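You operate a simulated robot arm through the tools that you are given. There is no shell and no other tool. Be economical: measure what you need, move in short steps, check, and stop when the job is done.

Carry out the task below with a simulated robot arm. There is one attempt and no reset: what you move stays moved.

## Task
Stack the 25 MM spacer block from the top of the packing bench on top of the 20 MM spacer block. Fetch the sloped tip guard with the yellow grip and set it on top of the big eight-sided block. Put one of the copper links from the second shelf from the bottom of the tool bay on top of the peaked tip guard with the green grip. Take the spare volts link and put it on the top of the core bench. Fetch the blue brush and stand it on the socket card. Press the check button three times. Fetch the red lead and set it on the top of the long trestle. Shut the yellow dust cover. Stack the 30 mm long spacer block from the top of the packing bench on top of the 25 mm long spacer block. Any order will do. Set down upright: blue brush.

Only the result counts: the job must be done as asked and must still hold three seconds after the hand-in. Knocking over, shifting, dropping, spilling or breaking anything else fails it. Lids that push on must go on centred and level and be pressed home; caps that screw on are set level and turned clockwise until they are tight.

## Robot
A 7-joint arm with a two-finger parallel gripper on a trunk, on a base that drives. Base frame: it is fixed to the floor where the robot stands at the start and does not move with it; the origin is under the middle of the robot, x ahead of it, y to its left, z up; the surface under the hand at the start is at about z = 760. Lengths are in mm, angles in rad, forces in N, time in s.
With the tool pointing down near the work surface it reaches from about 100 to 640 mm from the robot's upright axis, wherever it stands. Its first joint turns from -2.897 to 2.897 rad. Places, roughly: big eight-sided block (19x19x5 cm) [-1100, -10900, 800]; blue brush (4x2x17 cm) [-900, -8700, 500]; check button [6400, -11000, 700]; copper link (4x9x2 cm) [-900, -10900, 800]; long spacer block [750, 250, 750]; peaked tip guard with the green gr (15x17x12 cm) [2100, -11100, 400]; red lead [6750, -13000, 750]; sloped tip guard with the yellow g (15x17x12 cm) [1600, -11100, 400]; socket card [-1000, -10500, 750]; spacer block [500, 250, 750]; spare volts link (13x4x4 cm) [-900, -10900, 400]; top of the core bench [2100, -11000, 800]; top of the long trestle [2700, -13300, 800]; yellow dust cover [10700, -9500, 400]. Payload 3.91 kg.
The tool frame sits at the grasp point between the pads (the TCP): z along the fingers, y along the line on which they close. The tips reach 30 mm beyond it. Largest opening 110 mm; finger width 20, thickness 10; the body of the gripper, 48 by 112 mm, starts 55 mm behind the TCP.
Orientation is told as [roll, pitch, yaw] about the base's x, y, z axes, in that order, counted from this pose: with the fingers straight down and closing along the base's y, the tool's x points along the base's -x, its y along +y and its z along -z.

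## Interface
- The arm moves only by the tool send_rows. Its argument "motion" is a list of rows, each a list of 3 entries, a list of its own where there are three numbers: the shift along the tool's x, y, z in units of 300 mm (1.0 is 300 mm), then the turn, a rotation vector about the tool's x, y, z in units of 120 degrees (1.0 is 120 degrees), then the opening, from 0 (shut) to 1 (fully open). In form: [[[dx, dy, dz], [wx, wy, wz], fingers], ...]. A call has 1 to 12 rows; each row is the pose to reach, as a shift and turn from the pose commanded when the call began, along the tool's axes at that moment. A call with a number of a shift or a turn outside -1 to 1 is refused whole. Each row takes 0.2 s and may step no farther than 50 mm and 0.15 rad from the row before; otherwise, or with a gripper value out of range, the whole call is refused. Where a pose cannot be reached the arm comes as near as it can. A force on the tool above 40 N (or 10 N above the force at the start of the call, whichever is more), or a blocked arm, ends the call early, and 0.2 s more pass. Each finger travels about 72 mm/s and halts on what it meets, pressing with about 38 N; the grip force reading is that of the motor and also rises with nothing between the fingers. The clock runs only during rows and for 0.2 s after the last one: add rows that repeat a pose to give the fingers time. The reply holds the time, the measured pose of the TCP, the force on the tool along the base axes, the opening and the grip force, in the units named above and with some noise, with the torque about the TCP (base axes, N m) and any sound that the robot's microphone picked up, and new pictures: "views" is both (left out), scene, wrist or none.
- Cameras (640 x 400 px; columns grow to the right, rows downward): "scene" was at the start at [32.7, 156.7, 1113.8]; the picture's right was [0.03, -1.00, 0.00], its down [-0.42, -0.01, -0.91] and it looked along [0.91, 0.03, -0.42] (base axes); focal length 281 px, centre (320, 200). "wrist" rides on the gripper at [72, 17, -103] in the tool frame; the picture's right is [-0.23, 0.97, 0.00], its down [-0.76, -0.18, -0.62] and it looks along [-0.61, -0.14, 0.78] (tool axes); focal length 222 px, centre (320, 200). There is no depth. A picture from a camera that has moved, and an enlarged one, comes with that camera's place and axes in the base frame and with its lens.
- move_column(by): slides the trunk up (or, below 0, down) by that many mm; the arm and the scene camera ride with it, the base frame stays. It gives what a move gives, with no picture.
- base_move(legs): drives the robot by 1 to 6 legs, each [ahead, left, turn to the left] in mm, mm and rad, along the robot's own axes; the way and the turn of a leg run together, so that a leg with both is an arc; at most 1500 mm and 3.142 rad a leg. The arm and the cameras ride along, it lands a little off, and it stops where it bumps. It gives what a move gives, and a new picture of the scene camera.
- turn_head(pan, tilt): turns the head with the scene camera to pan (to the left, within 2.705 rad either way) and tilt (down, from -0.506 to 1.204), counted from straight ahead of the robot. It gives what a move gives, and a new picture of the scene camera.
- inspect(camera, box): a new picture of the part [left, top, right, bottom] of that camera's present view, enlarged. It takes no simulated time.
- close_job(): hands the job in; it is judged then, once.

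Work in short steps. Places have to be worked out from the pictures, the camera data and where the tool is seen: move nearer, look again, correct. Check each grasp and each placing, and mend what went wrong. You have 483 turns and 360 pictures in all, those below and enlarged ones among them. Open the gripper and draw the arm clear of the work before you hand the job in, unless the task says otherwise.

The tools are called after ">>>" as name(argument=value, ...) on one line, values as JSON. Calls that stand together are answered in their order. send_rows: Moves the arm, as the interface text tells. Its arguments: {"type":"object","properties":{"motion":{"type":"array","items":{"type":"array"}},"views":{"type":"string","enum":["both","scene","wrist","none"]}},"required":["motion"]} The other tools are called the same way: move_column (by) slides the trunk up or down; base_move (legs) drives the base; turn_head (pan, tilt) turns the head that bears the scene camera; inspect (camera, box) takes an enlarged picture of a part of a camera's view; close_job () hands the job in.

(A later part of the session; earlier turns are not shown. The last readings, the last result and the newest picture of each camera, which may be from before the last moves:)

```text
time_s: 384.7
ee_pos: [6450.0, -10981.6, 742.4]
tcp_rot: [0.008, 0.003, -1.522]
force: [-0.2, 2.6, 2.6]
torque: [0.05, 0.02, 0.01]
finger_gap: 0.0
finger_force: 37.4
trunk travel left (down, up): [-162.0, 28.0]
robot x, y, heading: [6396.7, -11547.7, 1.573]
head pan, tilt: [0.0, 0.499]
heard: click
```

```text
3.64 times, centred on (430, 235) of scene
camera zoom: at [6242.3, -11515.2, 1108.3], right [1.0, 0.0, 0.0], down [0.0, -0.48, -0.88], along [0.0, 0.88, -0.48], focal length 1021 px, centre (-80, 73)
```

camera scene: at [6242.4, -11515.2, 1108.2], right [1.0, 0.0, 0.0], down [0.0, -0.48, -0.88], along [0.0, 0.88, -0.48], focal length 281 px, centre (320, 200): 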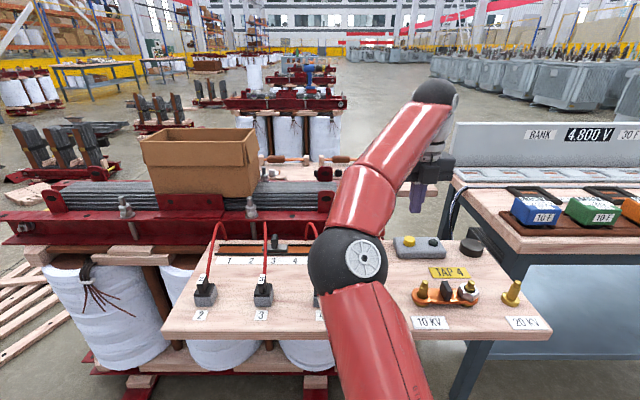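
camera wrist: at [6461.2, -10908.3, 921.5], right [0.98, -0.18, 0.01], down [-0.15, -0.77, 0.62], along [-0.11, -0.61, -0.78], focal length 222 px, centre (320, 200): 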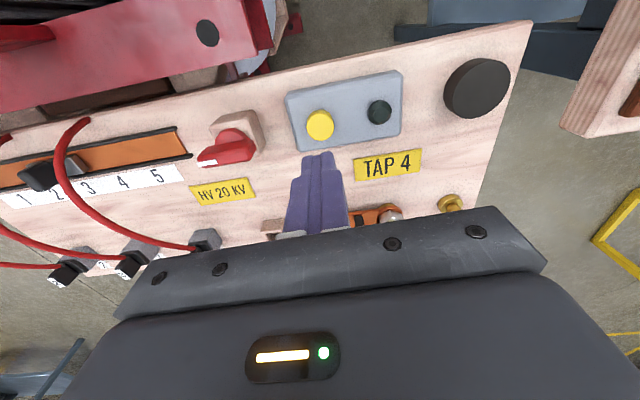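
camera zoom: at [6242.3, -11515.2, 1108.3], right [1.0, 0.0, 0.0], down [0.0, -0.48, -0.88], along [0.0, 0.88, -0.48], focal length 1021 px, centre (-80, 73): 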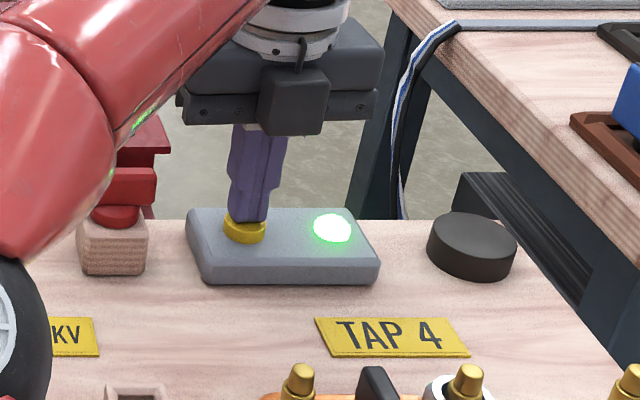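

Click heard and the lamp lit: press one. Release fully and press a second time.

>>> send_rows(motion=[[[0, 0, -0.02], [0, 0, 0], 0], [[0, 0, -0.05], [0, 0, 0], 0], [[0, 0, -0.05], [0, 0, 0], 0], [[0, 0, -0.05], [0, 0, 0], 0]], views="none")

>>> inspect(camera="scene", box=[360, 180, 500, 290])

>>> send_rows(motion=[[[0, 0, 0.02], [0, 0, 0], 0], [[0, 0, 0.04], [0, 0, 0], 0], [[0, 0, 0.05], [0, 0, 0], 0]], views="none")

```text
time_s: 385.7
ee_pos: [6449.6, -10982.5, 756.3]
tcp_rot: [0.009, 0.002, -1.523]
force: [0.2, -0.5, -0.4]
torque: [0.03, -0.05, 0.04]
finger_gap: 0.0
finger_force: 37.9
trunk travel left (down, up): [-162.0, 28.0]
robot x, y, heading: [6398.5, -11546.8, 1.58]
head pan, tilt: [0.0, 0.499]
```

```text
3.64 times, centred on (430, 235) of scene
camera zoom: at [6242.4, -11515.1, 1108.2], right [1.0, 0.0, 0.0], down [0.0, -0.48, -0.88], along [0.0, 0.88, -0.48], focal length 1021 px, centre (-80, 73)
```

zoom: 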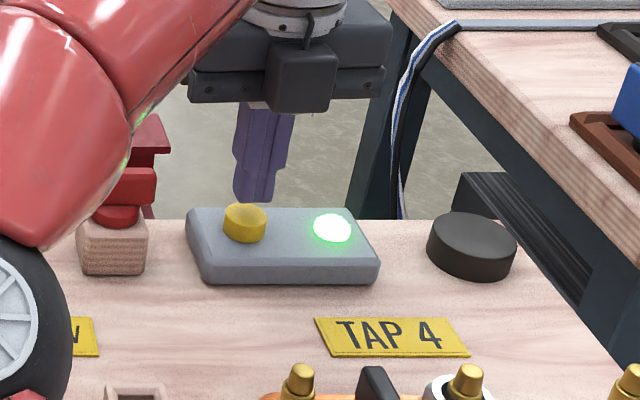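

```text
time_s: 386.5
ee_pos: [6449.8, -10982.1, 740.7]
tcp_rot: [0.008, 0.002, -1.523]
force: [0.6, -1.9, 2.4]
torque: [-0.06, 0.0, -0.01]
finger_gap: 0.1
finger_force: 37.5
trunk travel left (down, up): [-162.0, 28.0]
robot x, y, heading: [6396.3, -11545.5, 1.578]
head pan, tilt: [0.0, 0.499]
heard: click
```

Second click. Release and press the third time, then retreat upward.

>>> send_rows(motion=[[[0, 0, -0.02], [0, 0, 0], 0], [[0, 0, -0.05], [0, 0, 0], 0], [[0, 0, -0.05], [0, 0, 0], 0], [[0, 0, -0.05], [0, 0, 0], 0]], views="none")

>>> send_rows(motion=[[[0, 0, 0.02], [0, 0, 0], 0], [[0, 0, 0.04], [0, 0, 0], 0], [[0, 0, 0.05], [0, 0, 0], 0]], views="none")

>>> send_rows(motion=[[[0, 0, -0.02], [0, 0, 0], 0], [[0, 0, -0.15], [0, 0, 0], 0], [[0, 0, -0.3], [0, 0, 0], 0], [[0, 0, -0.45], [0, 0, 0], 0], [[0, 0, -0.55], [0, 0, 0], 0]], views="scene")

```text
time_s: 387.5
ee_pos: [6449.6, -10982.2, 756.4]
tcp_rot: [0.008, 0.002, -1.524]
force: [-0.9, 0.3, 0.7]
torque: [0.0, 0.03, 0.01]
finger_gap: 0.2
finger_force: 37.9
trunk travel left (down, up): [-162.0, 28.0]
robot x, y, heading: [6397.0, -11548.7, 1.577]
head pan, tilt: [0.0, 0.499]
```

```text
time_s: 388.3
ee_pos: [6449.3, -10982.7, 741.8]
tcp_rot: [0.01, 0.002, -1.522]
force: [-0.2, -0.9, 2.3]
torque: [-0.04, -0.02, 0.01]
finger_gap: 0.0
finger_force: 37.7
trunk travel left (down, up): [-162.0, 28.0]
robot x, y, heading: [6394.0, -11547.4, 1.575]
head pan, tilt: [0.0, 0.499]
heard: click
```

```text
time_s: 389.5
ee_pos: [6448.9, -10991.7, 896.4]
tcp_rot: [0.012, 0.01, -1.531]
force: [0.4, -0.8, 0.9]
torque: [0.04, 0.05, -0.02]
finger_gap: 0.0
finger_force: 38.1
out of reach, approached as far as the arm can: row 5
trunk travel left (down, up): [-162.0, 28.0]
robot x, y, heading: [6392.2, -11551.1, 1.575]
head pan, tilt: [0.0, 0.499]
camera scene: at [6242.7, -11515.4, 1108.3], right [1.0, 0.0, 0.0], down [0.0, -0.48, -0.88], along [0.0, 0.88, -0.48], focal length 281 px, centre (320, 200)
```

scene: 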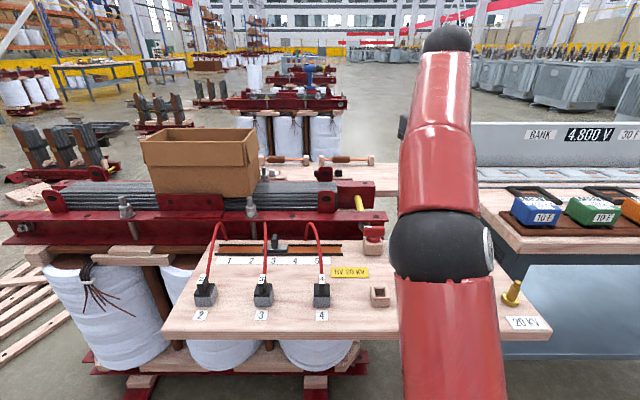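

All three presses done. Back off, tuck the arm, and turn toward the dust cover at (10700,-9500).

>>> base_move(legs=[[-330, 0, 0]])

>>> send_rows(motion=[[[-0.15, 0, 0], [0, 0, 0], 0], [[-0.3, 0, 0], [0, 0, 0], 0], [[-0.45, 0, 0], [0, 0, 0], 0], [[-0.6, 0, 0], [0, 0, 0], 0], [[-0.7, 0, 0], [0, 0, 0], 0]], views="none")

>>> base_move(legs=[[0, 0, -1.575]])

>>> turn_head(pan=0.2, tilt=0.2)

```text
time_s: 391.7
ee_pos: [6448.4, -11322.4, 894.8]
tcp_rot: [0.008, 0.006, -1.524]
force: [0.3, 0.3, 0.7]
torque: [0.01, -0.02, -0.03]
finger_gap: 0.0
finger_force: 37.6
trunk travel left (down, up): [-162.0, 28.0]
robot x, y, heading: [6394.8, -11876.9, 1.572]
head pan, tilt: [0.0, 0.499]
camera scene: at [6243.5, -11848.0, 1108.2], right [1.0, 0.0, 0.0], down [0.0, -0.48, -0.88], along [0.0, 0.88, -0.48], focal length 281 px, centre (320, 200)
```

scene: 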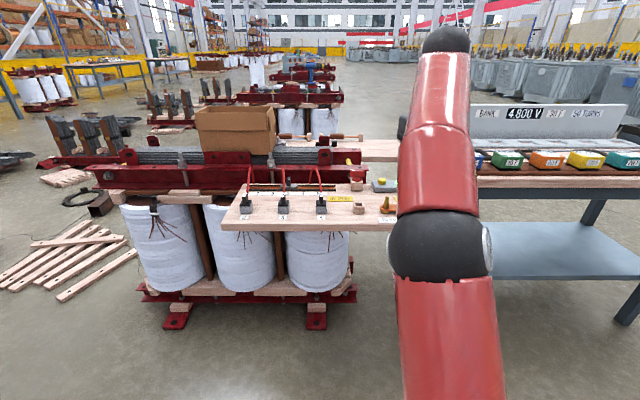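

```text
time_s: 392.9
ee_pos: [6460.0, -11532.8, 892.5]
tcp_rot: [0.007, 0.006, -1.524]
force: [0.3, -1.1, -0.7]
torque: [-0.03, 0.0, -0.02]
finger_gap: 0.1
finger_force: 37.8
trunk travel left (down, up): [-162.0, 28.0]
robot x, y, heading: [6395.1, -11880.7, 1.573]
head pan, tilt: [0.0, 0.499]
```

```text
time_s: 397.2
ee_pos: [6740.2, -11949.1, 894.1]
tcp_rot: [0.008, 0.003, -3.114]
force: [-1.1, 0.1, 0.1]
torque: [-0.01, -0.01, 0.0]
finger_gap: 0.1
finger_force: 37.8
trunk travel left (down, up): [-162.0, 28.0]
robot x, y, heading: [6397.3, -11880.9, -0.018]
head pan, tilt: [0.0, 0.499]
camera scene: at [6431.0, -11725.3, 1108.2], right [-0.02, -1.0, 0.0], down [-0.48, 0.01, -0.88], along [0.88, -0.01, -0.48], focal length 281 px, centre (320, 200)
```

scene: 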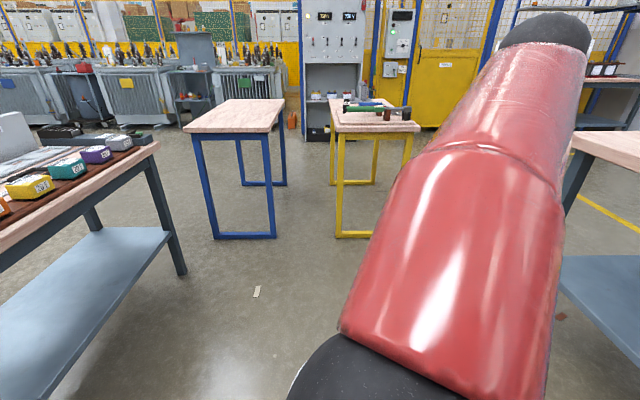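

```text
time_s: 398.0
ee_pos: [6741.2, -11947.2, 894.4]
tcp_rot: [0.008, 0.006, -3.113]
force: [-0.3, -0.2, 0.3]
torque: [0.0, -0.04, 0.02]
finger_gap: 0.2
finger_force: 37.5
trunk travel left (down, up): [-162.0, 28.0]
robot x, y, heading: [6398.8, -11879.0, -0.012]
head pan, tilt: [0.201, 0.201]
camera scene: at [6431.6, -11706.8, 1135.9], right [0.18, -0.98, 0.0], down [-0.2, -0.04, -0.98], along [0.96, 0.18, -0.2], focal length 281 px, centre (320, 200)
```

scene: 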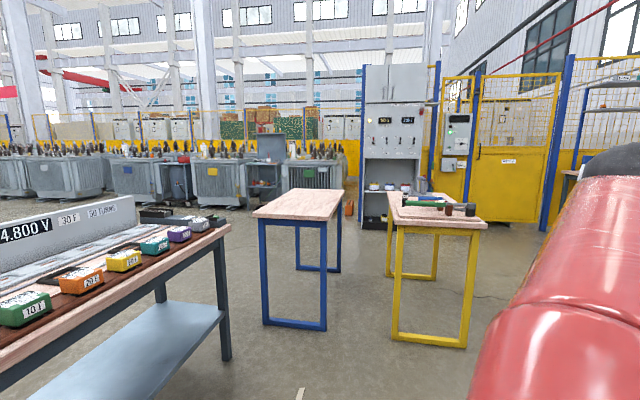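

The tables ahead leave gaps too narrow for the base (~420 mm). Look to the right for a passage on the south side.

>>> turn_head(pan=-0.7, tilt=0.25)

```text
time_s: 399.2
ee_pos: [6740.2, -11950.0, 892.8]
tcp_rot: [0.009, 0.005, -3.114]
force: [0.3, 0.6, 0.4]
torque: [0.0, 0.0, 0.03]
finger_gap: 0.2
finger_force: 37.6
trunk travel left (down, up): [-162.0, 28.0]
robot x, y, heading: [6395.2, -11878.0, -0.018]
head pan, tilt: [-0.7, 0.25]
camera scene: at [6410.5, -11785.1, 1131.4], right [-0.66, -0.75, 0.0], down [-0.19, 0.16, -0.97], along [0.73, -0.64, -0.25], focal length 281 px, centre (320, 200)
```

scene: 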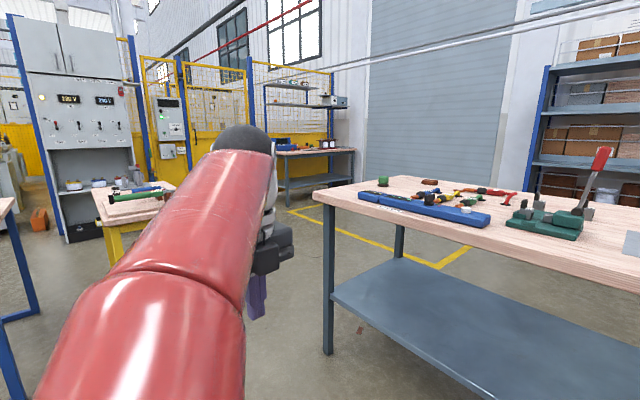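

The long bench ends at x≈7330, leaving a ≈690 mm diagonal gap to the yellow table. Go to (7362,-11820), turn to heading ≈-1.155 and pass through.

>>> base_move(legs=[[965, 75, 0.018], [0, 0, -1.155]])

>>> turn_head(pan=0.0, tilt=0.7)

```text
time_s: 407.0
ee_pos: [7441.3, -12146.3, 895.2]
tcp_rot: [0.01, 0.006, 2.049]
force: [0.3, -0.2, -0.7]
torque: [-0.03, 0.05, 0.01]
finger_gap: 0.0
finger_force: 37.3
trunk travel left (down, up): [-162.0, 28.0]
robot x, y, heading: [7354.6, -11808.0, -1.131]
head pan, tilt: [-0.7, 0.25]
camera scene: at [7444.6, -11778.3, 1131.4], right [-0.97, 0.26, 0.0], down [0.06, 0.24, -0.97], along [-0.25, -0.94, -0.25], focal length 281 px, centre (320, 200)
```

scene: 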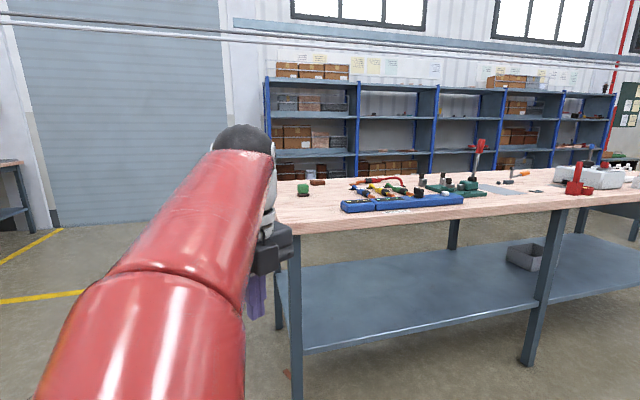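

```text
time_s: 408.1
ee_pos: [7442.1, -12146.6, 892.9]
tcp_rot: [0.008, 0.006, 2.049]
force: [-0.8, 0.0, -1.0]
torque: [0.03, -0.04, 0.02]
finger_gap: 0.2
finger_force: 37.8
trunk travel left (down, up): [-162.0, 28.0]
robot x, y, heading: [7355.3, -11806.2, -1.138]
head pan, tilt: [0.0, 0.7]
camera scene: at [7504.8, -11765.3, 1090.6], right [-0.91, -0.42, 0.0], down [-0.27, 0.58, -0.77], along [0.32, -0.69, -0.64], focal length 281 px, centre (320, 200)
```

scene: 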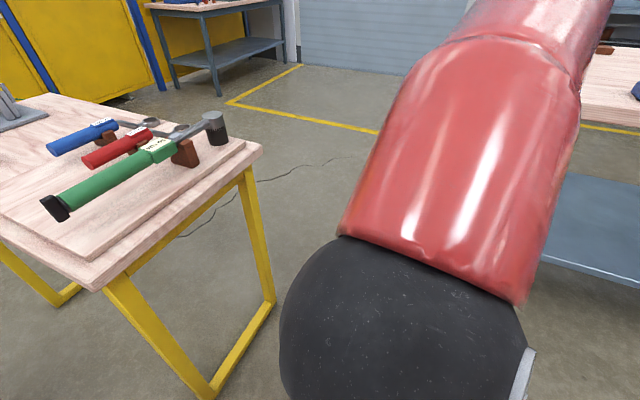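

Corner estimates confirm the gap; drive 650 mm with 28 mm right shift, then 550 more.

>>> base_move(legs=[[650, -28, 0], [600, 0, 0], [0, 0, 1.138]])

>>> turn_head(pan=0.4, tilt=0.25)

```text
time_s: 417.6
ee_pos: [8189.8, -13025.9, 892.4]
tcp_rot: [0.009, 0.006, -3.095]
force: [0.8, -0.8, 0.5]
torque: [0.02, 0.01, -0.01]
finger_gap: 0.0
finger_force: 38.1
trunk travel left (down, up): [-162.0, 28.0]
robot x, y, heading: [7847.0, -12961.8, -0.001]
head pan, tilt: [0.0, 0.7]
camera scene: at [7869.5, -12806.8, 1090.5], right [0.0, -1.0, 0.0], down [-0.64, 0.0, -0.76], along [0.76, 0.0, -0.64], focal length 281 px, centre (320, 200)
```

scene: 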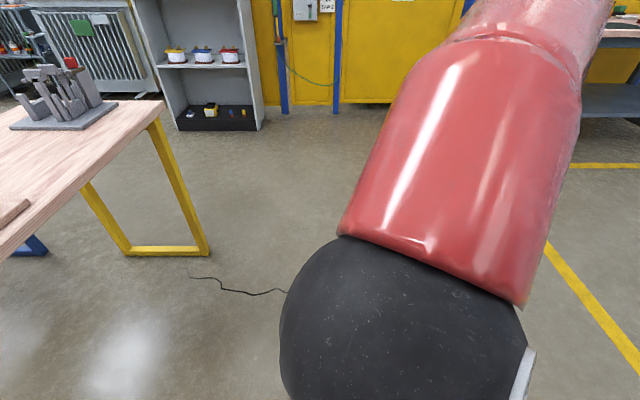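

```text
time_s: 418.5
ee_pos: [8189.0, -13024.3, 892.6]
tcp_rot: [0.009, 0.005, -3.096]
force: [0.1, -0.4, 0.2]
torque: [0.04, 0.03, -0.02]
finger_gap: 0.0
finger_force: 38.3
trunk travel left (down, up): [-162.0, 28.0]
robot x, y, heading: [7843.4, -12959.3, -0.002]
head pan, tilt: [0.4, 0.25]
camera scene: at [7870.6, -12770.5, 1131.3], right [0.39, -0.92, 0.0], down [-0.23, -0.1, -0.97], along [0.89, 0.38, -0.25], focal length 281 px, centre (320, 200)
```

scene: 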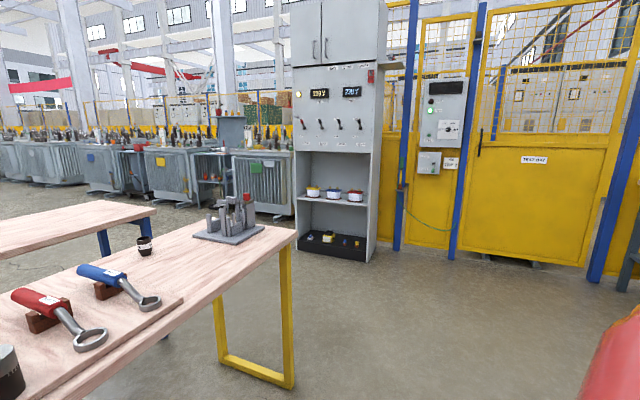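

Through. The cabinet front is at x≈10090; drive to x≈9430, then strafe left to y≈-10300 and look.

>>> base_move(legs=[[1500, 0, 0], [80, 0, 0], [0, 1400, 0], [0, 1260, 0]])

>>> turn_head(pan=0.35, tilt=0.35)

```text
time_s: 439.2
ee_pos: [9764.9, -10348.9, 892.4]
tcp_rot: [0.008, 0.006, -3.095]
force: [0.3, -0.5, 0.4]
torque: [0.01, 0.01, 0.0]
finger_gap: 0.3
finger_force: 37.8
trunk travel left (down, up): [-162.0, 28.0]
robot x, y, heading: [9418.0, -10280.7, 0.006]
head pan, tilt: [0.4, 0.25]
camera scene: at [9444.6, -10094.8, 1131.4], right [0.39, -0.92, 0.0], down [-0.23, -0.1, -0.97], along [0.89, 0.38, -0.25], focal length 281 px, centre (320, 200)
```

scene: 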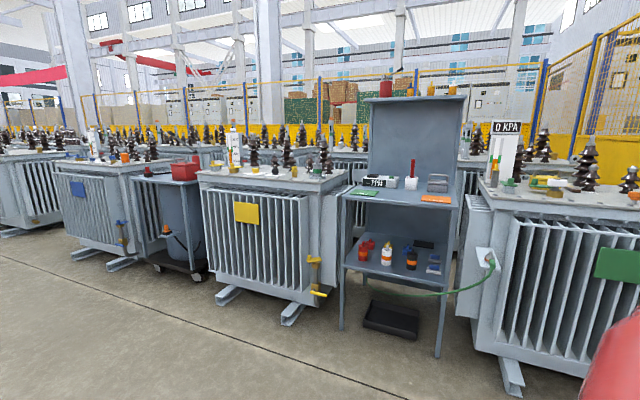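

```text
time_s: 439.9
ee_pos: [9763.0, -10348.7, 893.3]
tcp_rot: [0.007, 0.004, -3.095]
force: [-0.9, 0.9, 0.1]
torque: [-0.03, -0.02, -0.02]
finger_gap: 0.0
finger_force: 37.7
trunk travel left (down, up): [-162.0, 28.0]
robot x, y, heading: [9417.6, -10288.0, 0.007]
head pan, tilt: [0.351, 0.351]
camera scene: at [9446.0, -10099.1, 1122.0], right [0.35, -0.94, 0.0], down [-0.32, -0.12, -0.94], along [0.88, 0.33, -0.34], focal length 281 px, centre (320, 200)
```

scene: 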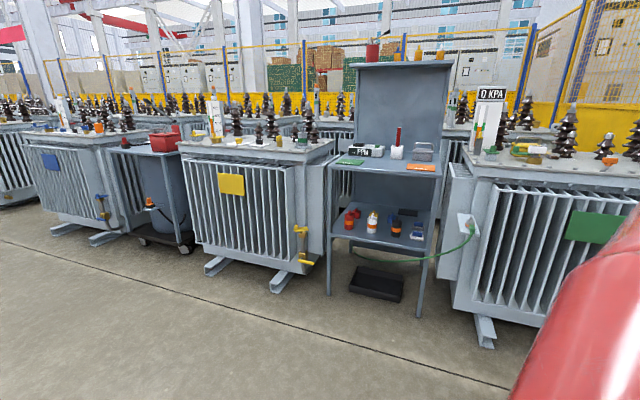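

The yellow item at the tank's drain valve matches; zoom in.

>>> inspect(camera="scene", box=[250, 190, 350, 300])

```text
3.64 times, centred on (300, 245) of scene
camera zoom: at [9446.0, -10099.1, 1122.0], right [0.35, -0.94, 0.0], down [-0.32, -0.12, -0.94], along [0.88, 0.33, -0.34], focal length 1021 px, centre (393, 36)
```

zoom: 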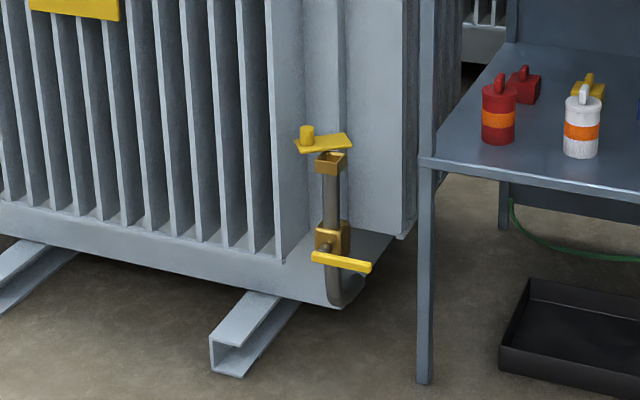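

I see the filler cup with an open yellow flap lid (knob on it). Drive closer: left 790, ahead 500.

>>> base_move(legs=[[0, 790, 0], [500, 0, 0]])

>>> turn_head(pan=-0.1, tilt=0.6)

```text
time_s: 446.7
ee_pos: [10269.3, -9545.9, 893.6]
tcp_rot: [0.01, 0.006, -3.079]
force: [-0.5, -0.8, 0.3]
torque: [0.01, 0.01, 0.02]
finger_gap: 0.0
finger_force: 37.9
trunk travel left (down, up): [-162.0, 28.0]
robot x, y, heading: [9922.5, -9488.1, 0.025]
head pan, tilt: [0.351, 0.351]
camera scene: at [9948.7, -9301.5, 1121.9], right [0.36, -0.93, 0.0], down [-0.32, -0.12, -0.94], along [0.88, 0.34, -0.34], focal length 281 px, centre (320, 200)
```

scene: 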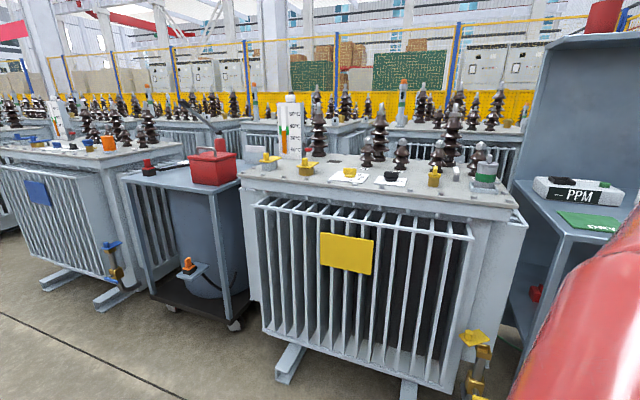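

```text
time_s: 447.6
ee_pos: [10269.8, -9546.2, 894.3]
tcp_rot: [0.01, 0.006, -3.078]
force: [-1.1, -0.9, 0.0]
torque: [-0.01, 0.0, -0.02]
finger_gap: 0.1
finger_force: 37.5
trunk travel left (down, up): [-162.0, 28.0]
robot x, y, heading: [9925.4, -9490.6, 0.021]
head pan, tilt: [-0.099, 0.6]
camera scene: at [9950.0, -9342.2, 1099.2], right [-0.08, -1.0, 0.0], down [-0.56, 0.04, -0.83], along [0.82, -0.07, -0.56], focal length 281 px, centre (320, 200)
```

scene: 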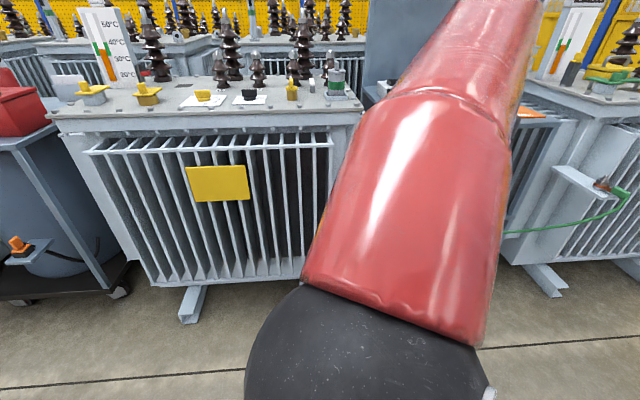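

The arm hides the valve; shift right 220 mm to see it left of the arm.

>>> base_move(legs=[[0, -230, -0.02]])

>>> turn_head(pan=0.15, tilt=0.7)

>>> inspect(camera="scene", box=[200, 130, 360, 290])

```text
time_s: 449.3
ee_pos: [10271.9, -9780.5, 893.9]
tcp_rot: [0.008, 0.006, -3.095]
force: [-1.3, -0.2, 0.1]
torque: [0.0, 0.05, 0.0]
finger_gap: 0.0
finger_force: 37.9
trunk travel left (down, up): [-162.0, 28.0]
robot x, y, heading: [9928.4, -9715.9, 0.001]
head pan, tilt: [-0.099, 0.6]
camera scene: at [9954.8, -9570.2, 1099.2], right [-0.1, -1.0, 0.0], down [-0.56, 0.06, -0.83], along [0.82, -0.08, -0.56], focal length 281 px, centre (320, 200)
```

scene: 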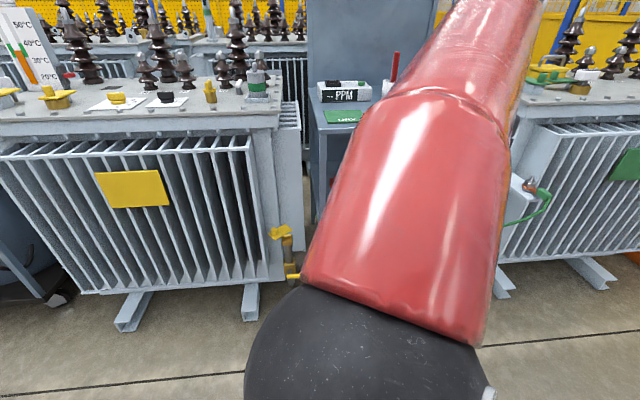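

```text
time_s: 450.1
ee_pos: [10271.2, -9779.3, 893.2]
tcp_rot: [0.008, 0.004, -3.095]
force: [0.3, -0.2, -0.7]
torque: [-0.02, -0.03, -0.01]
finger_gap: 0.2
finger_force: 37.7
trunk travel left (down, up): [-162.0, 28.0]
robot x, y, heading: [9926.7, -9715.0, -0.001]
head pan, tilt: [0.15, 0.7]
camera scene: at [9950.9, -9548.7, 1090.6], right [0.15, -0.99, 0.0], down [-0.64, -0.1, -0.77], along [0.76, 0.11, -0.64], focal length 281 px, centre (320, 200)
```

scene: 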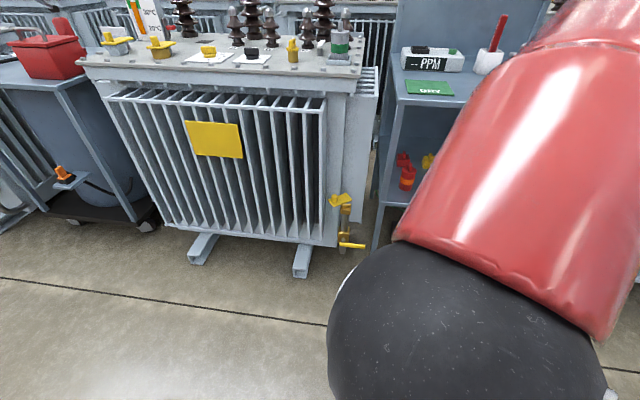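

```text
2.50 times, centred on (280, 210) of scene
camera zoom: at [9950.9, -9548.7, 1090.6], right [0.15, -0.99, 0.0], down [-0.64, -0.1, -0.77], along [0.76, 0.11, -0.64], focal length 702 px, centre (420, 175)
```

zoom: 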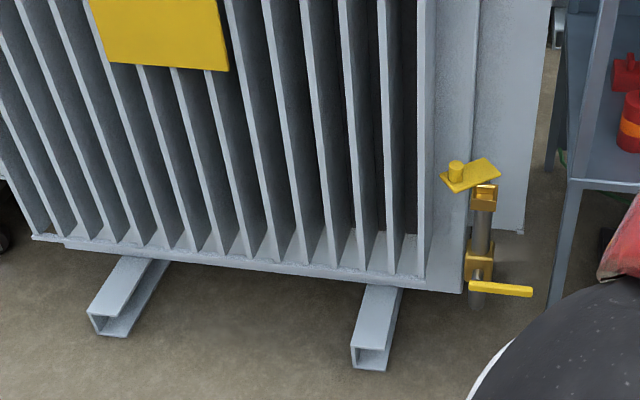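

>>> inspect(camera="scene", box=[318, 180, 378, 260])

```text
5.00 times, centred on (348, 220) of scene
camera zoom: at [9950.9, -9548.7, 1090.6], right [0.15, -0.99, 0.0], down [-0.64, -0.1, -0.77], along [0.76, 0.11, -0.64], focal length 1404 px, centre (180, 100)
```

zoom: 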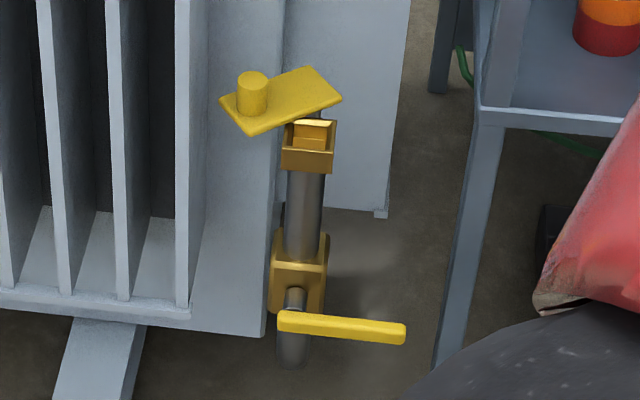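

The lid is a swing plate (pivot behind the cup, knob at its free end, now swung ~45° to the left); knob ≈ (10725,-9484,442), plate z≈430, closed position knob ≈ (10700,-9529). I need to push the knob right/toward me. Prepare: lower trunk, tilt the tool, and shift left.

>>> move_column(by=-160)

>>> send_rows(motion=[[[-0.05, 0, 0.05], [0, 0.06, 0], 0], [[-0.1, 0, 0.1], [0, 0.12, 0], 0], [[-0.15, 0, 0.15], [0, 0.18, 0], 0], [[-0.2, 0, 0.2], [0, 0.24, 0], 0], [[-0.25, 0, 0.25], [0, 0.3, 0], 0], [[-0.3, 0, 0.3], [0, 0.36, 0], 0], [[-0.35, 0, 0.35], [0, 0.38, 0], 0], [[-0.4, 0, 0.4], [0, 0.38, 0], 0], [[-0.45, 0, 0.5], [0, 0.38, 0], 0]], views="none")

>>> base_move(legs=[[0, 300, 0]])

>>> send_rows(motion=[[[0, 0, 0], [0, 0, 0], 0]], views="wrist")

```text
time_s: 451.9
ee_pos: [10272.3, -9778.8, 733.7]
tcp_rot: [0.007, 0.006, -3.097]
force: [-0.5, 0.1, 0.7]
torque: [0.0, -0.02, -0.02]
finger_gap: 0.0
finger_force: 38.1
trunk travel left (down, up): [-2.0, 188.0]
robot x, y, heading: [9928.3, -9715.9, 0.0]
head pan, tilt: [0.15, 0.7]
```

```text
time_s: 452.8
ee_pos: [10209.0, -9851.9, 662.5]
tcp_rot: [-0.093, 0.385, 2.951]
force: [0.0, 0.0, 0.5]
torque: [0.0, 0.0, 0.07]
finger_gap: 0.0
finger_force: 37.8
trunk travel left (down, up): [-2.0, 188.0]
robot x, y, heading: [9928.7, -9713.9, 0.004]
head pan, tilt: [0.15, 0.7]
stopped in row 4: the arm was blocked; the commanded pose is now the measured one
```

```text
time_s: 454.9
ee_pos: [10208.6, -9551.8, 661.2]
tcp_rot: [-0.096, 0.385, 2.951]
force: [-0.2, -0.5, 0.4]
torque: [-0.02, -0.02, 0.0]
finger_gap: 0.1
finger_force: 37.5
trunk travel left (down, up): [-2.0, 188.0]
robot x, y, heading: [9924.8, -9414.3, -0.002]
head pan, tilt: [0.15, 0.7]
camera scene: at [9950.8, -9247.7, 930.5], right [0.15, -0.99, 0.0], down [-0.64, -0.1, -0.76], along [0.76, 0.11, -0.64], focal length 281 px, centre (320, 200)
```

scene: 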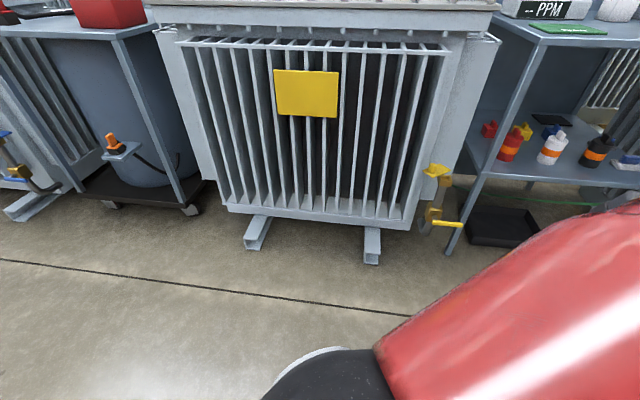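

```text
time_s: 455.3
ee_pos: [10208.1, -9551.5, 660.5]
tcp_rot: [-0.096, 0.383, 2.948]
force: [1.1, 0.2, 0.6]
torque: [0.0, 0.0, 0.0]
finger_gap: 0.1
finger_force: 37.9
trunk travel left (down, up): [-2.0, 188.0]
robot x, y, heading: [9927.4, -9412.2, -0.001]
head pan, tilt: [0.15, 0.7]
camera wrist: at [10232.7, -9582.8, 784.1], right [-0.36, -0.92, -0.17], down [-0.9, 0.3, 0.31], along [-0.23, 0.26, -0.94], focal length 222 px, centre (320, 200)
```

wrist: 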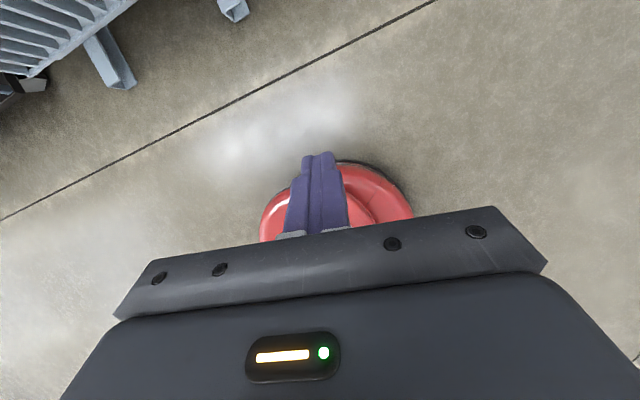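

The arm got too close to its own body. Move it forward and out to the proper tilted pose.

>>> send_rows(motion=[[[0.082, -0.047, 0.1], [0.001, 0.024, -0.011], 0], [[0.164, -0.093, 0.2], [0.002, 0.048, -0.022], 0], [[0.247, -0.14, 0.303], [0.002, 0.072, -0.033], 0], [[0.329, -0.186, 0.404], [0.003, 0.097, -0.044], 0], [[0.411, -0.233, 0.504], [0.004, 0.121, -0.055], 0], [[0.494, -0.279, 0.605], [0.005, 0.145, -0.066], 0], [[0.576, -0.326, 0.706], [0.006, 0.169, -0.077], 0], [[0.658, -0.372, 0.807], [0.0064, 0.1934, -0.088], 0], [[0.658, -0.372, 0.807], [0.0064, 0.1934, -0.088], 0]])

```text
time_s: 455.9
ee_pos: [10229.4, -9588.2, 641.0]
tcp_rot: [-0.058, 0.485, 2.765]
force: [0.2, 0.0, -0.6]
torque: [0.01, 0.01, 0.0]
finger_gap: 0.0
finger_force: 37.1
trunk travel left (down, up): [-2.0, 188.0]
robot x, y, heading: [9926.8, -9414.9, 0.003]
head pan, tilt: [0.15, 0.7]
stopped in row 2: the arm was blocked; the commanded pose is now the measured one
camera scene: at [9950.9, -9247.8, 930.5], right [0.15, -0.99, 0.0], down [-0.64, -0.1, -0.76], along [0.76, 0.11, -0.64], focal length 281 px, centre (320, 200)
camera wrist: at [10236.2, -9614.6, 767.4], right [-0.52, -0.84, -0.16], down [-0.85, 0.49, 0.2], along [-0.1, 0.24, -0.97], focal length 222 px, centre (320, 200)
```

scene: 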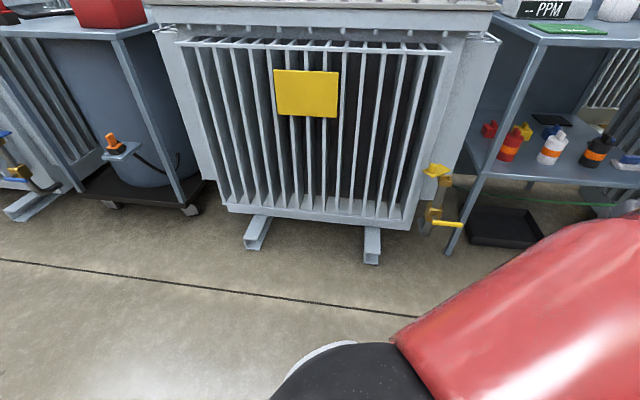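
wrist: 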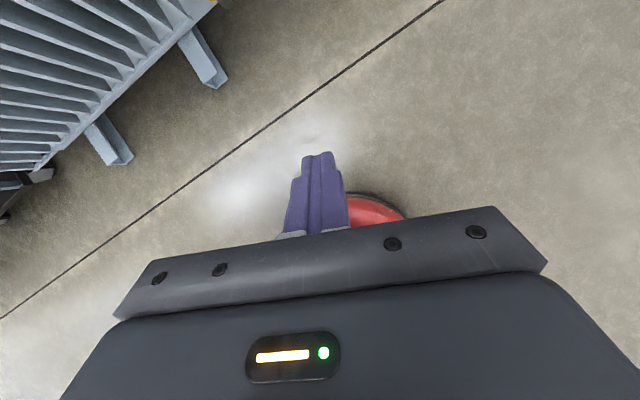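

Still blocked near the body. Move up, forward and left first without rotating.

>>> send_rows(motion=[[[0.088, -0.065, -0.063], [0, 0, 0], 0], [[0.177, -0.131, -0.126], [0, 0, 0], 0], [[0.265, -0.196, -0.188], [0, 0, 0], 0], [[0.354, -0.262, -0.251], [0, 0, 0], 0], [[0.442, -0.327, -0.314], [0, 0, 0], 0]], views="scene")

```text
time_s: 457.1
ee_pos: [10330.2, -9528.8, 791.5]
tcp_rot: [-0.057, 0.484, 2.766]
force: [0.6, 0.2, 0.1]
torque: [-0.02, -0.01, 0.02]
finger_gap: 0.0
finger_force: 37.8
trunk travel left (down, up): [-2.0, 188.0]
robot x, y, heading: [9927.1, -9414.3, 0.002]
head pan, tilt: [0.15, 0.7]
camera scene: at [9950.8, -9247.7, 930.5], right [0.15, -0.99, 0.0], down [-0.64, -0.1, -0.76], along [0.76, 0.11, -0.64], focal length 281 px, centre (320, 200)
```

scene: 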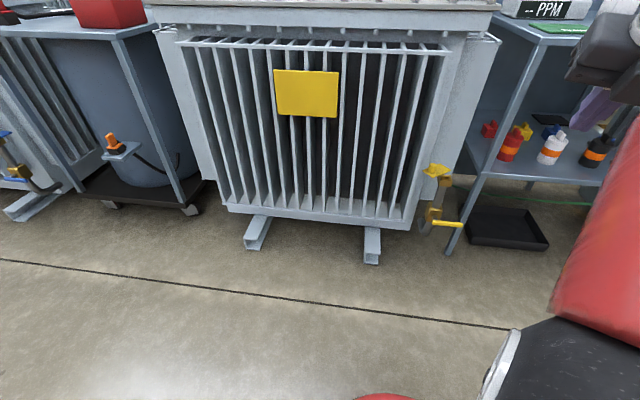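

Now rotate to the proper tilt while moving forward.

>>> send_rows(motion=[[[0.058, -0.067, 0.035], [0.016, 0.029, -0.03], 0], [[0.116, -0.134, 0.069], [0.032, 0.058, -0.06], 0], [[0.175, -0.202, 0.104], [0.049, 0.087, -0.09], 0], [[0.233, -0.269, 0.138], [0.065, 0.116, -0.12], 0], [[0.291, -0.336, 0.173], [0.081, 0.145, -0.15], 0], [[0.291, -0.336, 0.173], [0.081, 0.145, -0.15], 0]])

```text
time_s: 458.4
ee_pos: [10457.5, -9467.0, 791.3]
tcp_rot: [0.003, 0.804, -3.134]
force: [0.1, 1.0, 0.0]
torque: [0.0, 0.03, -0.03]
finger_gap: 0.0
finger_force: 37.6
trunk travel left (down, up): [-2.0, 188.0]
robot x, y, heading: [9927.2, -9415.5, -0.007]
head pan, tilt: [0.15, 0.7]
camera scene: at [9950.9, -9247.7, 930.5], right [0.15, -0.99, 0.0], down [-0.64, -0.1, -0.76], along [0.76, 0.11, -0.64], focal length 281 px, centre (320, 200)
camera wrist: at [10434.4, -9482.6, 916.4], right [-0.15, -0.97, -0.16], down [-0.98, 0.17, -0.11], along [0.14, 0.14, -0.98], focal length 222 px, centre (320, 200)
```

scene: 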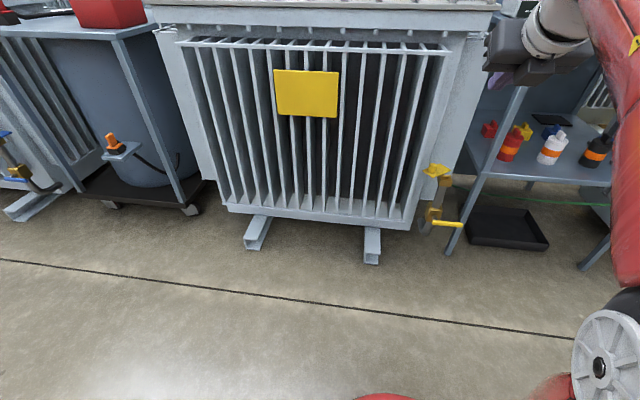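
wrist: 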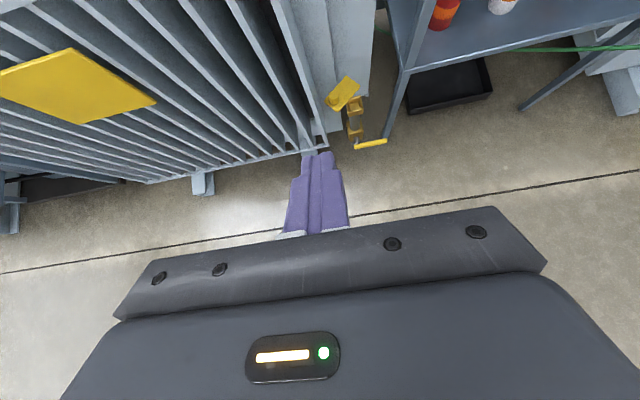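

Both cameras see the valve. Enlarge both.

>>> inspect(camera="wrist", box=[280, 60, 400, 160])

>>> inspect(camera="scene", box=[390, 140, 490, 250])

```text
4.00 times, centred on (340, 110) of wrist
camera zoom: at [10434.4, -9482.6, 916.4], right [-0.15, -0.97, -0.16], down [-0.98, 0.17, -0.11], along [0.14, 0.14, -0.98], focal length 888 px, centre (240, 560)
```

zoom: 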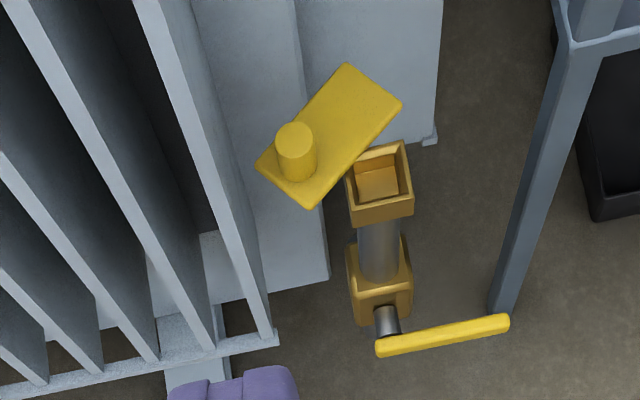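

```text
3.64 times, centred on (440, 195) of scene
camera zoom: at [9950.9, -9247.7, 930.5], right [0.15, -0.99, 0.0], down [-0.64, -0.1, -0.76], along [0.76, 0.11, -0.64], focal length 1021 px, centre (-116, 218)
```

zoom: 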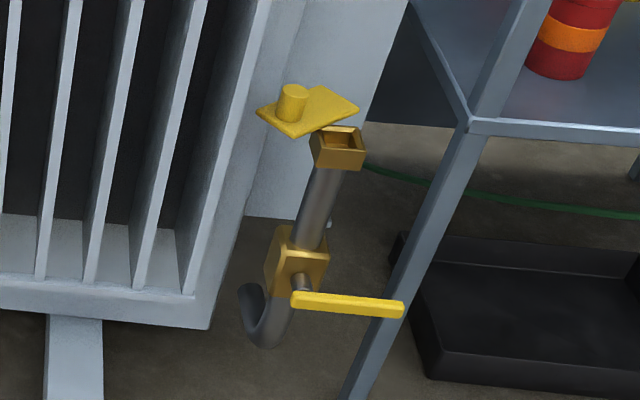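

Geometry clear: pivot ≈(10763,-9520), knob ≈(10730,-9485, top 451), needs ~42° turn: push the knob toward -y. There is ~34 mm between knob and the fin for the closed fingertips. Lower the tool first.

>>> send_rows(motion=[[[-0.11, 0, 0.106], [0, 0, 0], 0], [[-0.22, 0, 0.212], [0, 0, 0], 0], [[-0.33, 0, 0.318], [0, 0, 0], 0], [[-0.44, 0, 0.424], [0, 0, 0], 0], [[-0.55, 0, 0.53], [0, 0, 0], 0], [[-0.64, 0, 0.617], [0, 0, 0], 0], [[-0.64, 0, 0.617], [0, 0, 0], 0]], views="none")

>>> base_move(legs=[[180, 10, 0.007]])

>>> send_rows(motion=[[[0, 0, 0], [0, 0, 0], 0]], views="wrist")

```text
time_s: 460.1
ee_pos: [10457.5, -9468.9, 525.6]
tcp_rot: [0.002, 0.802, -3.136]
force: [0.0, 0.7, -0.6]
torque: [0.0, -0.02, 0.01]
finger_gap: 0.2
finger_force: 37.6
trunk travel left (down, up): [-2.0, 188.0]
robot x, y, heading: [9929.2, -9410.1, 0.002]
head pan, tilt: [0.15, 0.7]
```

```text
time_s: 461.6
ee_pos: [10639.8, -9455.2, 525.8]
tcp_rot: [0.004, 0.801, -3.131]
force: [0.1, -0.1, -0.7]
torque: [0.01, 0.0, -0.03]
finger_gap: 0.1
finger_force: 37.6
trunk travel left (down, up): [-2.0, 188.0]
robot x, y, heading: [10106.3, -9404.1, 0.01]
head pan, tilt: [0.15, 0.7]
camera scene: at [10132.2, -9237.3, 930.5], right [0.15, -0.99, 0.0], down [-0.64, -0.1, -0.76], along [0.76, 0.12, -0.64], focal length 281 px, centre (320, 200)
```

scene: 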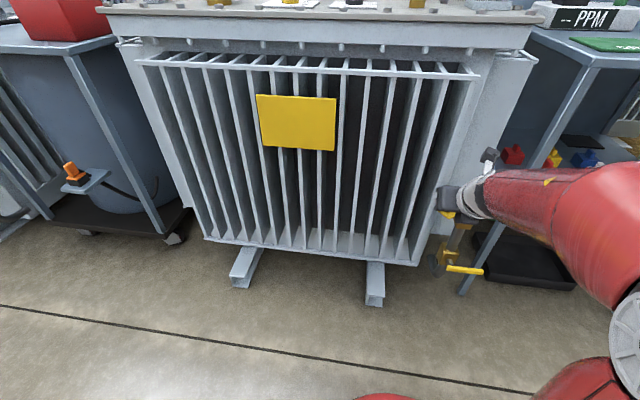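

```text
time_s: 462.0
ee_pos: [10639.6, -9455.0, 525.1]
tcp_rot: [0.001, 0.8, -3.13]
force: [-0.4, -0.3, -0.4]
torque: [-0.01, -0.03, -0.01]
finger_gap: 0.0
finger_force: 37.7
trunk travel left (down, up): [-2.0, 188.0]
robot x, y, heading: [10111.1, -9405.7, 0.007]
head pan, tilt: [0.15, 0.7]
camera wrist: at [10616.3, -9471.7, 651.1], right [-0.15, -0.98, -0.16], down [-0.98, 0.17, -0.11], along [0.14, 0.14, -0.98], focal length 222 px, centre (320, 200)
```

wrist: 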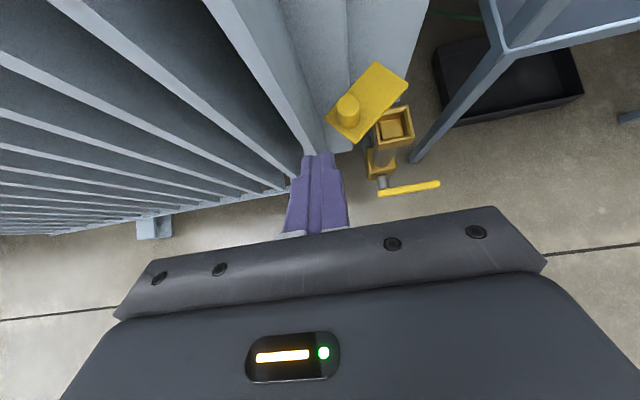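

To stay clear of the fins I'll cage the knob between slightly open fingers at a flatter tilt. Set pitch ≈1.0, opening ~44 mm, shift 30 mm right, extend a bit.

>>> send_rows(motion=[[[-0.02, 0.05, 0.03], [0, 0.05, 0], 0.2], [[-0.04, 0.1, 0.07], [0, 0.0955, 0], 0.4], [[-0.04, 0.1, 0.1], [0, 0.0955, 0], 0.4], [[-0.04, 0.1, 0.1], [0, 0.0955, 0], 0.4]], views="wrist")

>>> inspect(camera="scene", box=[400, 160, 520, 280])

```text
time_s: 463.0
ee_pos: [10652.9, -9487.1, 496.8]
tcp_rot: [0.003, 1.001, -3.13]
force: [-0.4, -1.0, -0.1]
torque: [0.0, -0.03, 0.01]
finger_gap: 43.9
finger_force: 0.0
out of reach, approached as far as the arm can: row 1, 2
trunk travel left (down, up): [-2.0, 188.0]
robot x, y, heading: [10106.6, -9402.4, 0.007]
head pan, tilt: [0.15, 0.7]
camera wrist: at [10605.3, -9502.7, 615.4], right [-0.11, -0.98, -0.19], down [-0.94, 0.17, -0.31], along [0.33, 0.14, -0.93], focal length 222 px, centre (320, 200)
```

wrist: 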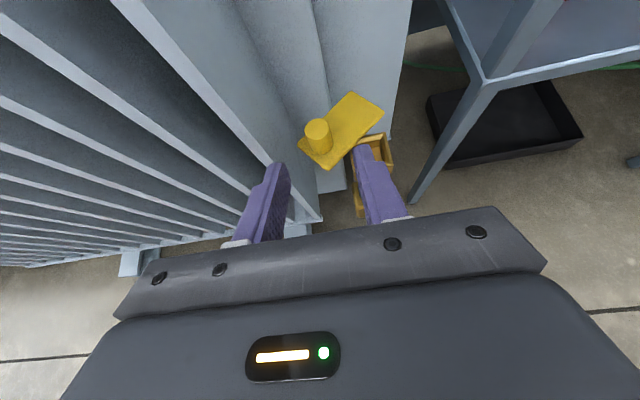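

```text
3.33 times, centred on (460, 220) of scene
camera zoom: at [10132.3, -9237.3, 930.5], right [0.15, -0.99, 0.0], down [-0.64, -0.1, -0.76], along [0.76, 0.12, -0.64], focal length 936 px, centre (-147, 133)
```

zoom: 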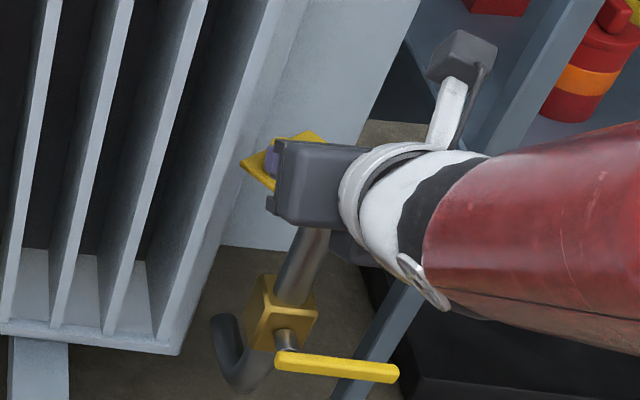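

Aligned: the knob is centred between the fingers. Base ahead 40, then advance down along the tool axis to cage the knob.

>>> base_move(legs=[[38, 0, 0]])

>>> send_rows(motion=[[[-0.03, -0.005, 0.05], [0, 0, 0], 0.4], [[-0.055, -0.005, 0.1], [0, 0, 0], 0.4], [[-0.055, -0.005, 0.13], [0, 0, 0], 0.4], [[-0.055, -0.005, 0.13], [0, 0, 0], 0.4]], views="wrist")

```text
time_s: 463.8
ee_pos: [10690.8, -9485.3, 497.1]
tcp_rot: [0.004, 1.0, -3.13]
force: [0.2, -1.0, -0.4]
torque: [-0.01, -0.01, 0.02]
finger_gap: 44.2
finger_force: 0.0
trunk travel left (down, up): [-2.0, 188.0]
robot x, y, heading: [10147.3, -9402.4, 0.009]
head pan, tilt: [0.15, 0.7]
camera scene: at [10169.7, -9237.1, 930.5], right [0.15, -0.99, 0.0], down [-0.64, -0.1, -0.76], along [0.76, 0.12, -0.64], focal length 281 px, centre (320, 200)
```

scene: 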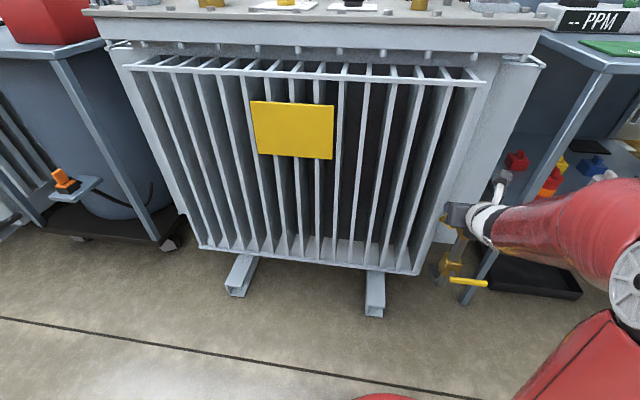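

```text
time_s: 464.8
ee_pos: [10714.3, -9483.8, 462.4]
tcp_rot: [0.004, 1.001, -3.131]
force: [-0.2, 0.5, -0.4]
torque: [-0.01, 0.01, 0.01]
finger_gap: 43.8
finger_force: 0.1
trunk travel left (down, up): [-2.0, 188.0]
robot x, y, heading: [10144.6, -9401.8, 0.008]
head pan, tilt: [0.15, 0.7]
camera wrist: at [10667.3, -9500.3, 580.4], right [-0.11, -0.98, -0.19], down [-0.94, 0.17, -0.31], along [0.33, 0.14, -0.93], focal length 222 px, centre (320, 200)
```

wrist: 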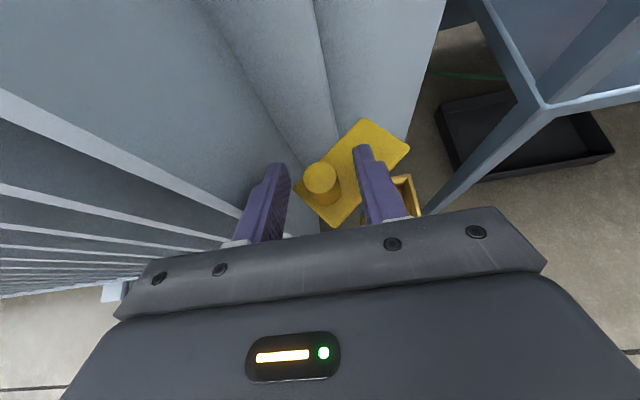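

The knob is caged. Sweep it along the arc toward -y (and slightly toward me).

>>> send_rows(motion=[[[0, 0.03, 0], [0, 0, 0], 0.4], [[-0.0117, 0.06, -0.0182], [0, 0, 0], 0.4], [[-0.0216, 0.103, -0.0337], [0, 0, 0], 0.4], [[-0.0243, 0.147, -0.0379], [0, 0, 0], 0.4], [[-0.0243, 0.147, -0.0379], [0, 0, 0], 0.4]], views="wrist")

```text
time_s: 466.0
ee_pos: [10702.2, -9528.4, 460.8]
tcp_rot: [0.005, 1.001, -3.132]
force: [0.3, -0.4, 0.5]
torque: [-0.01, -0.01, 0.01]
finger_gap: 44.2
finger_force: 0.0
trunk travel left (down, up): [-2.0, 188.0]
robot x, y, heading: [10147.3, -9400.5, 0.011]
head pan, tilt: [0.15, 0.7]
camera wrist: at [10654.3, -9545.7, 579.7], right [-0.11, -0.98, -0.19], down [-0.94, 0.17, -0.31], along [0.33, 0.14, -0.93], focal length 222 px, centre (320, 200)
```

wrist: 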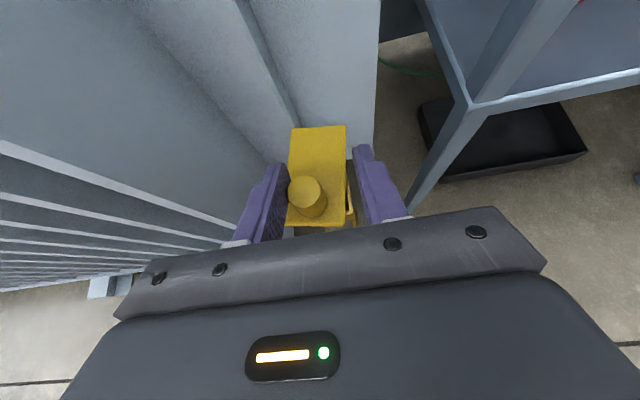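

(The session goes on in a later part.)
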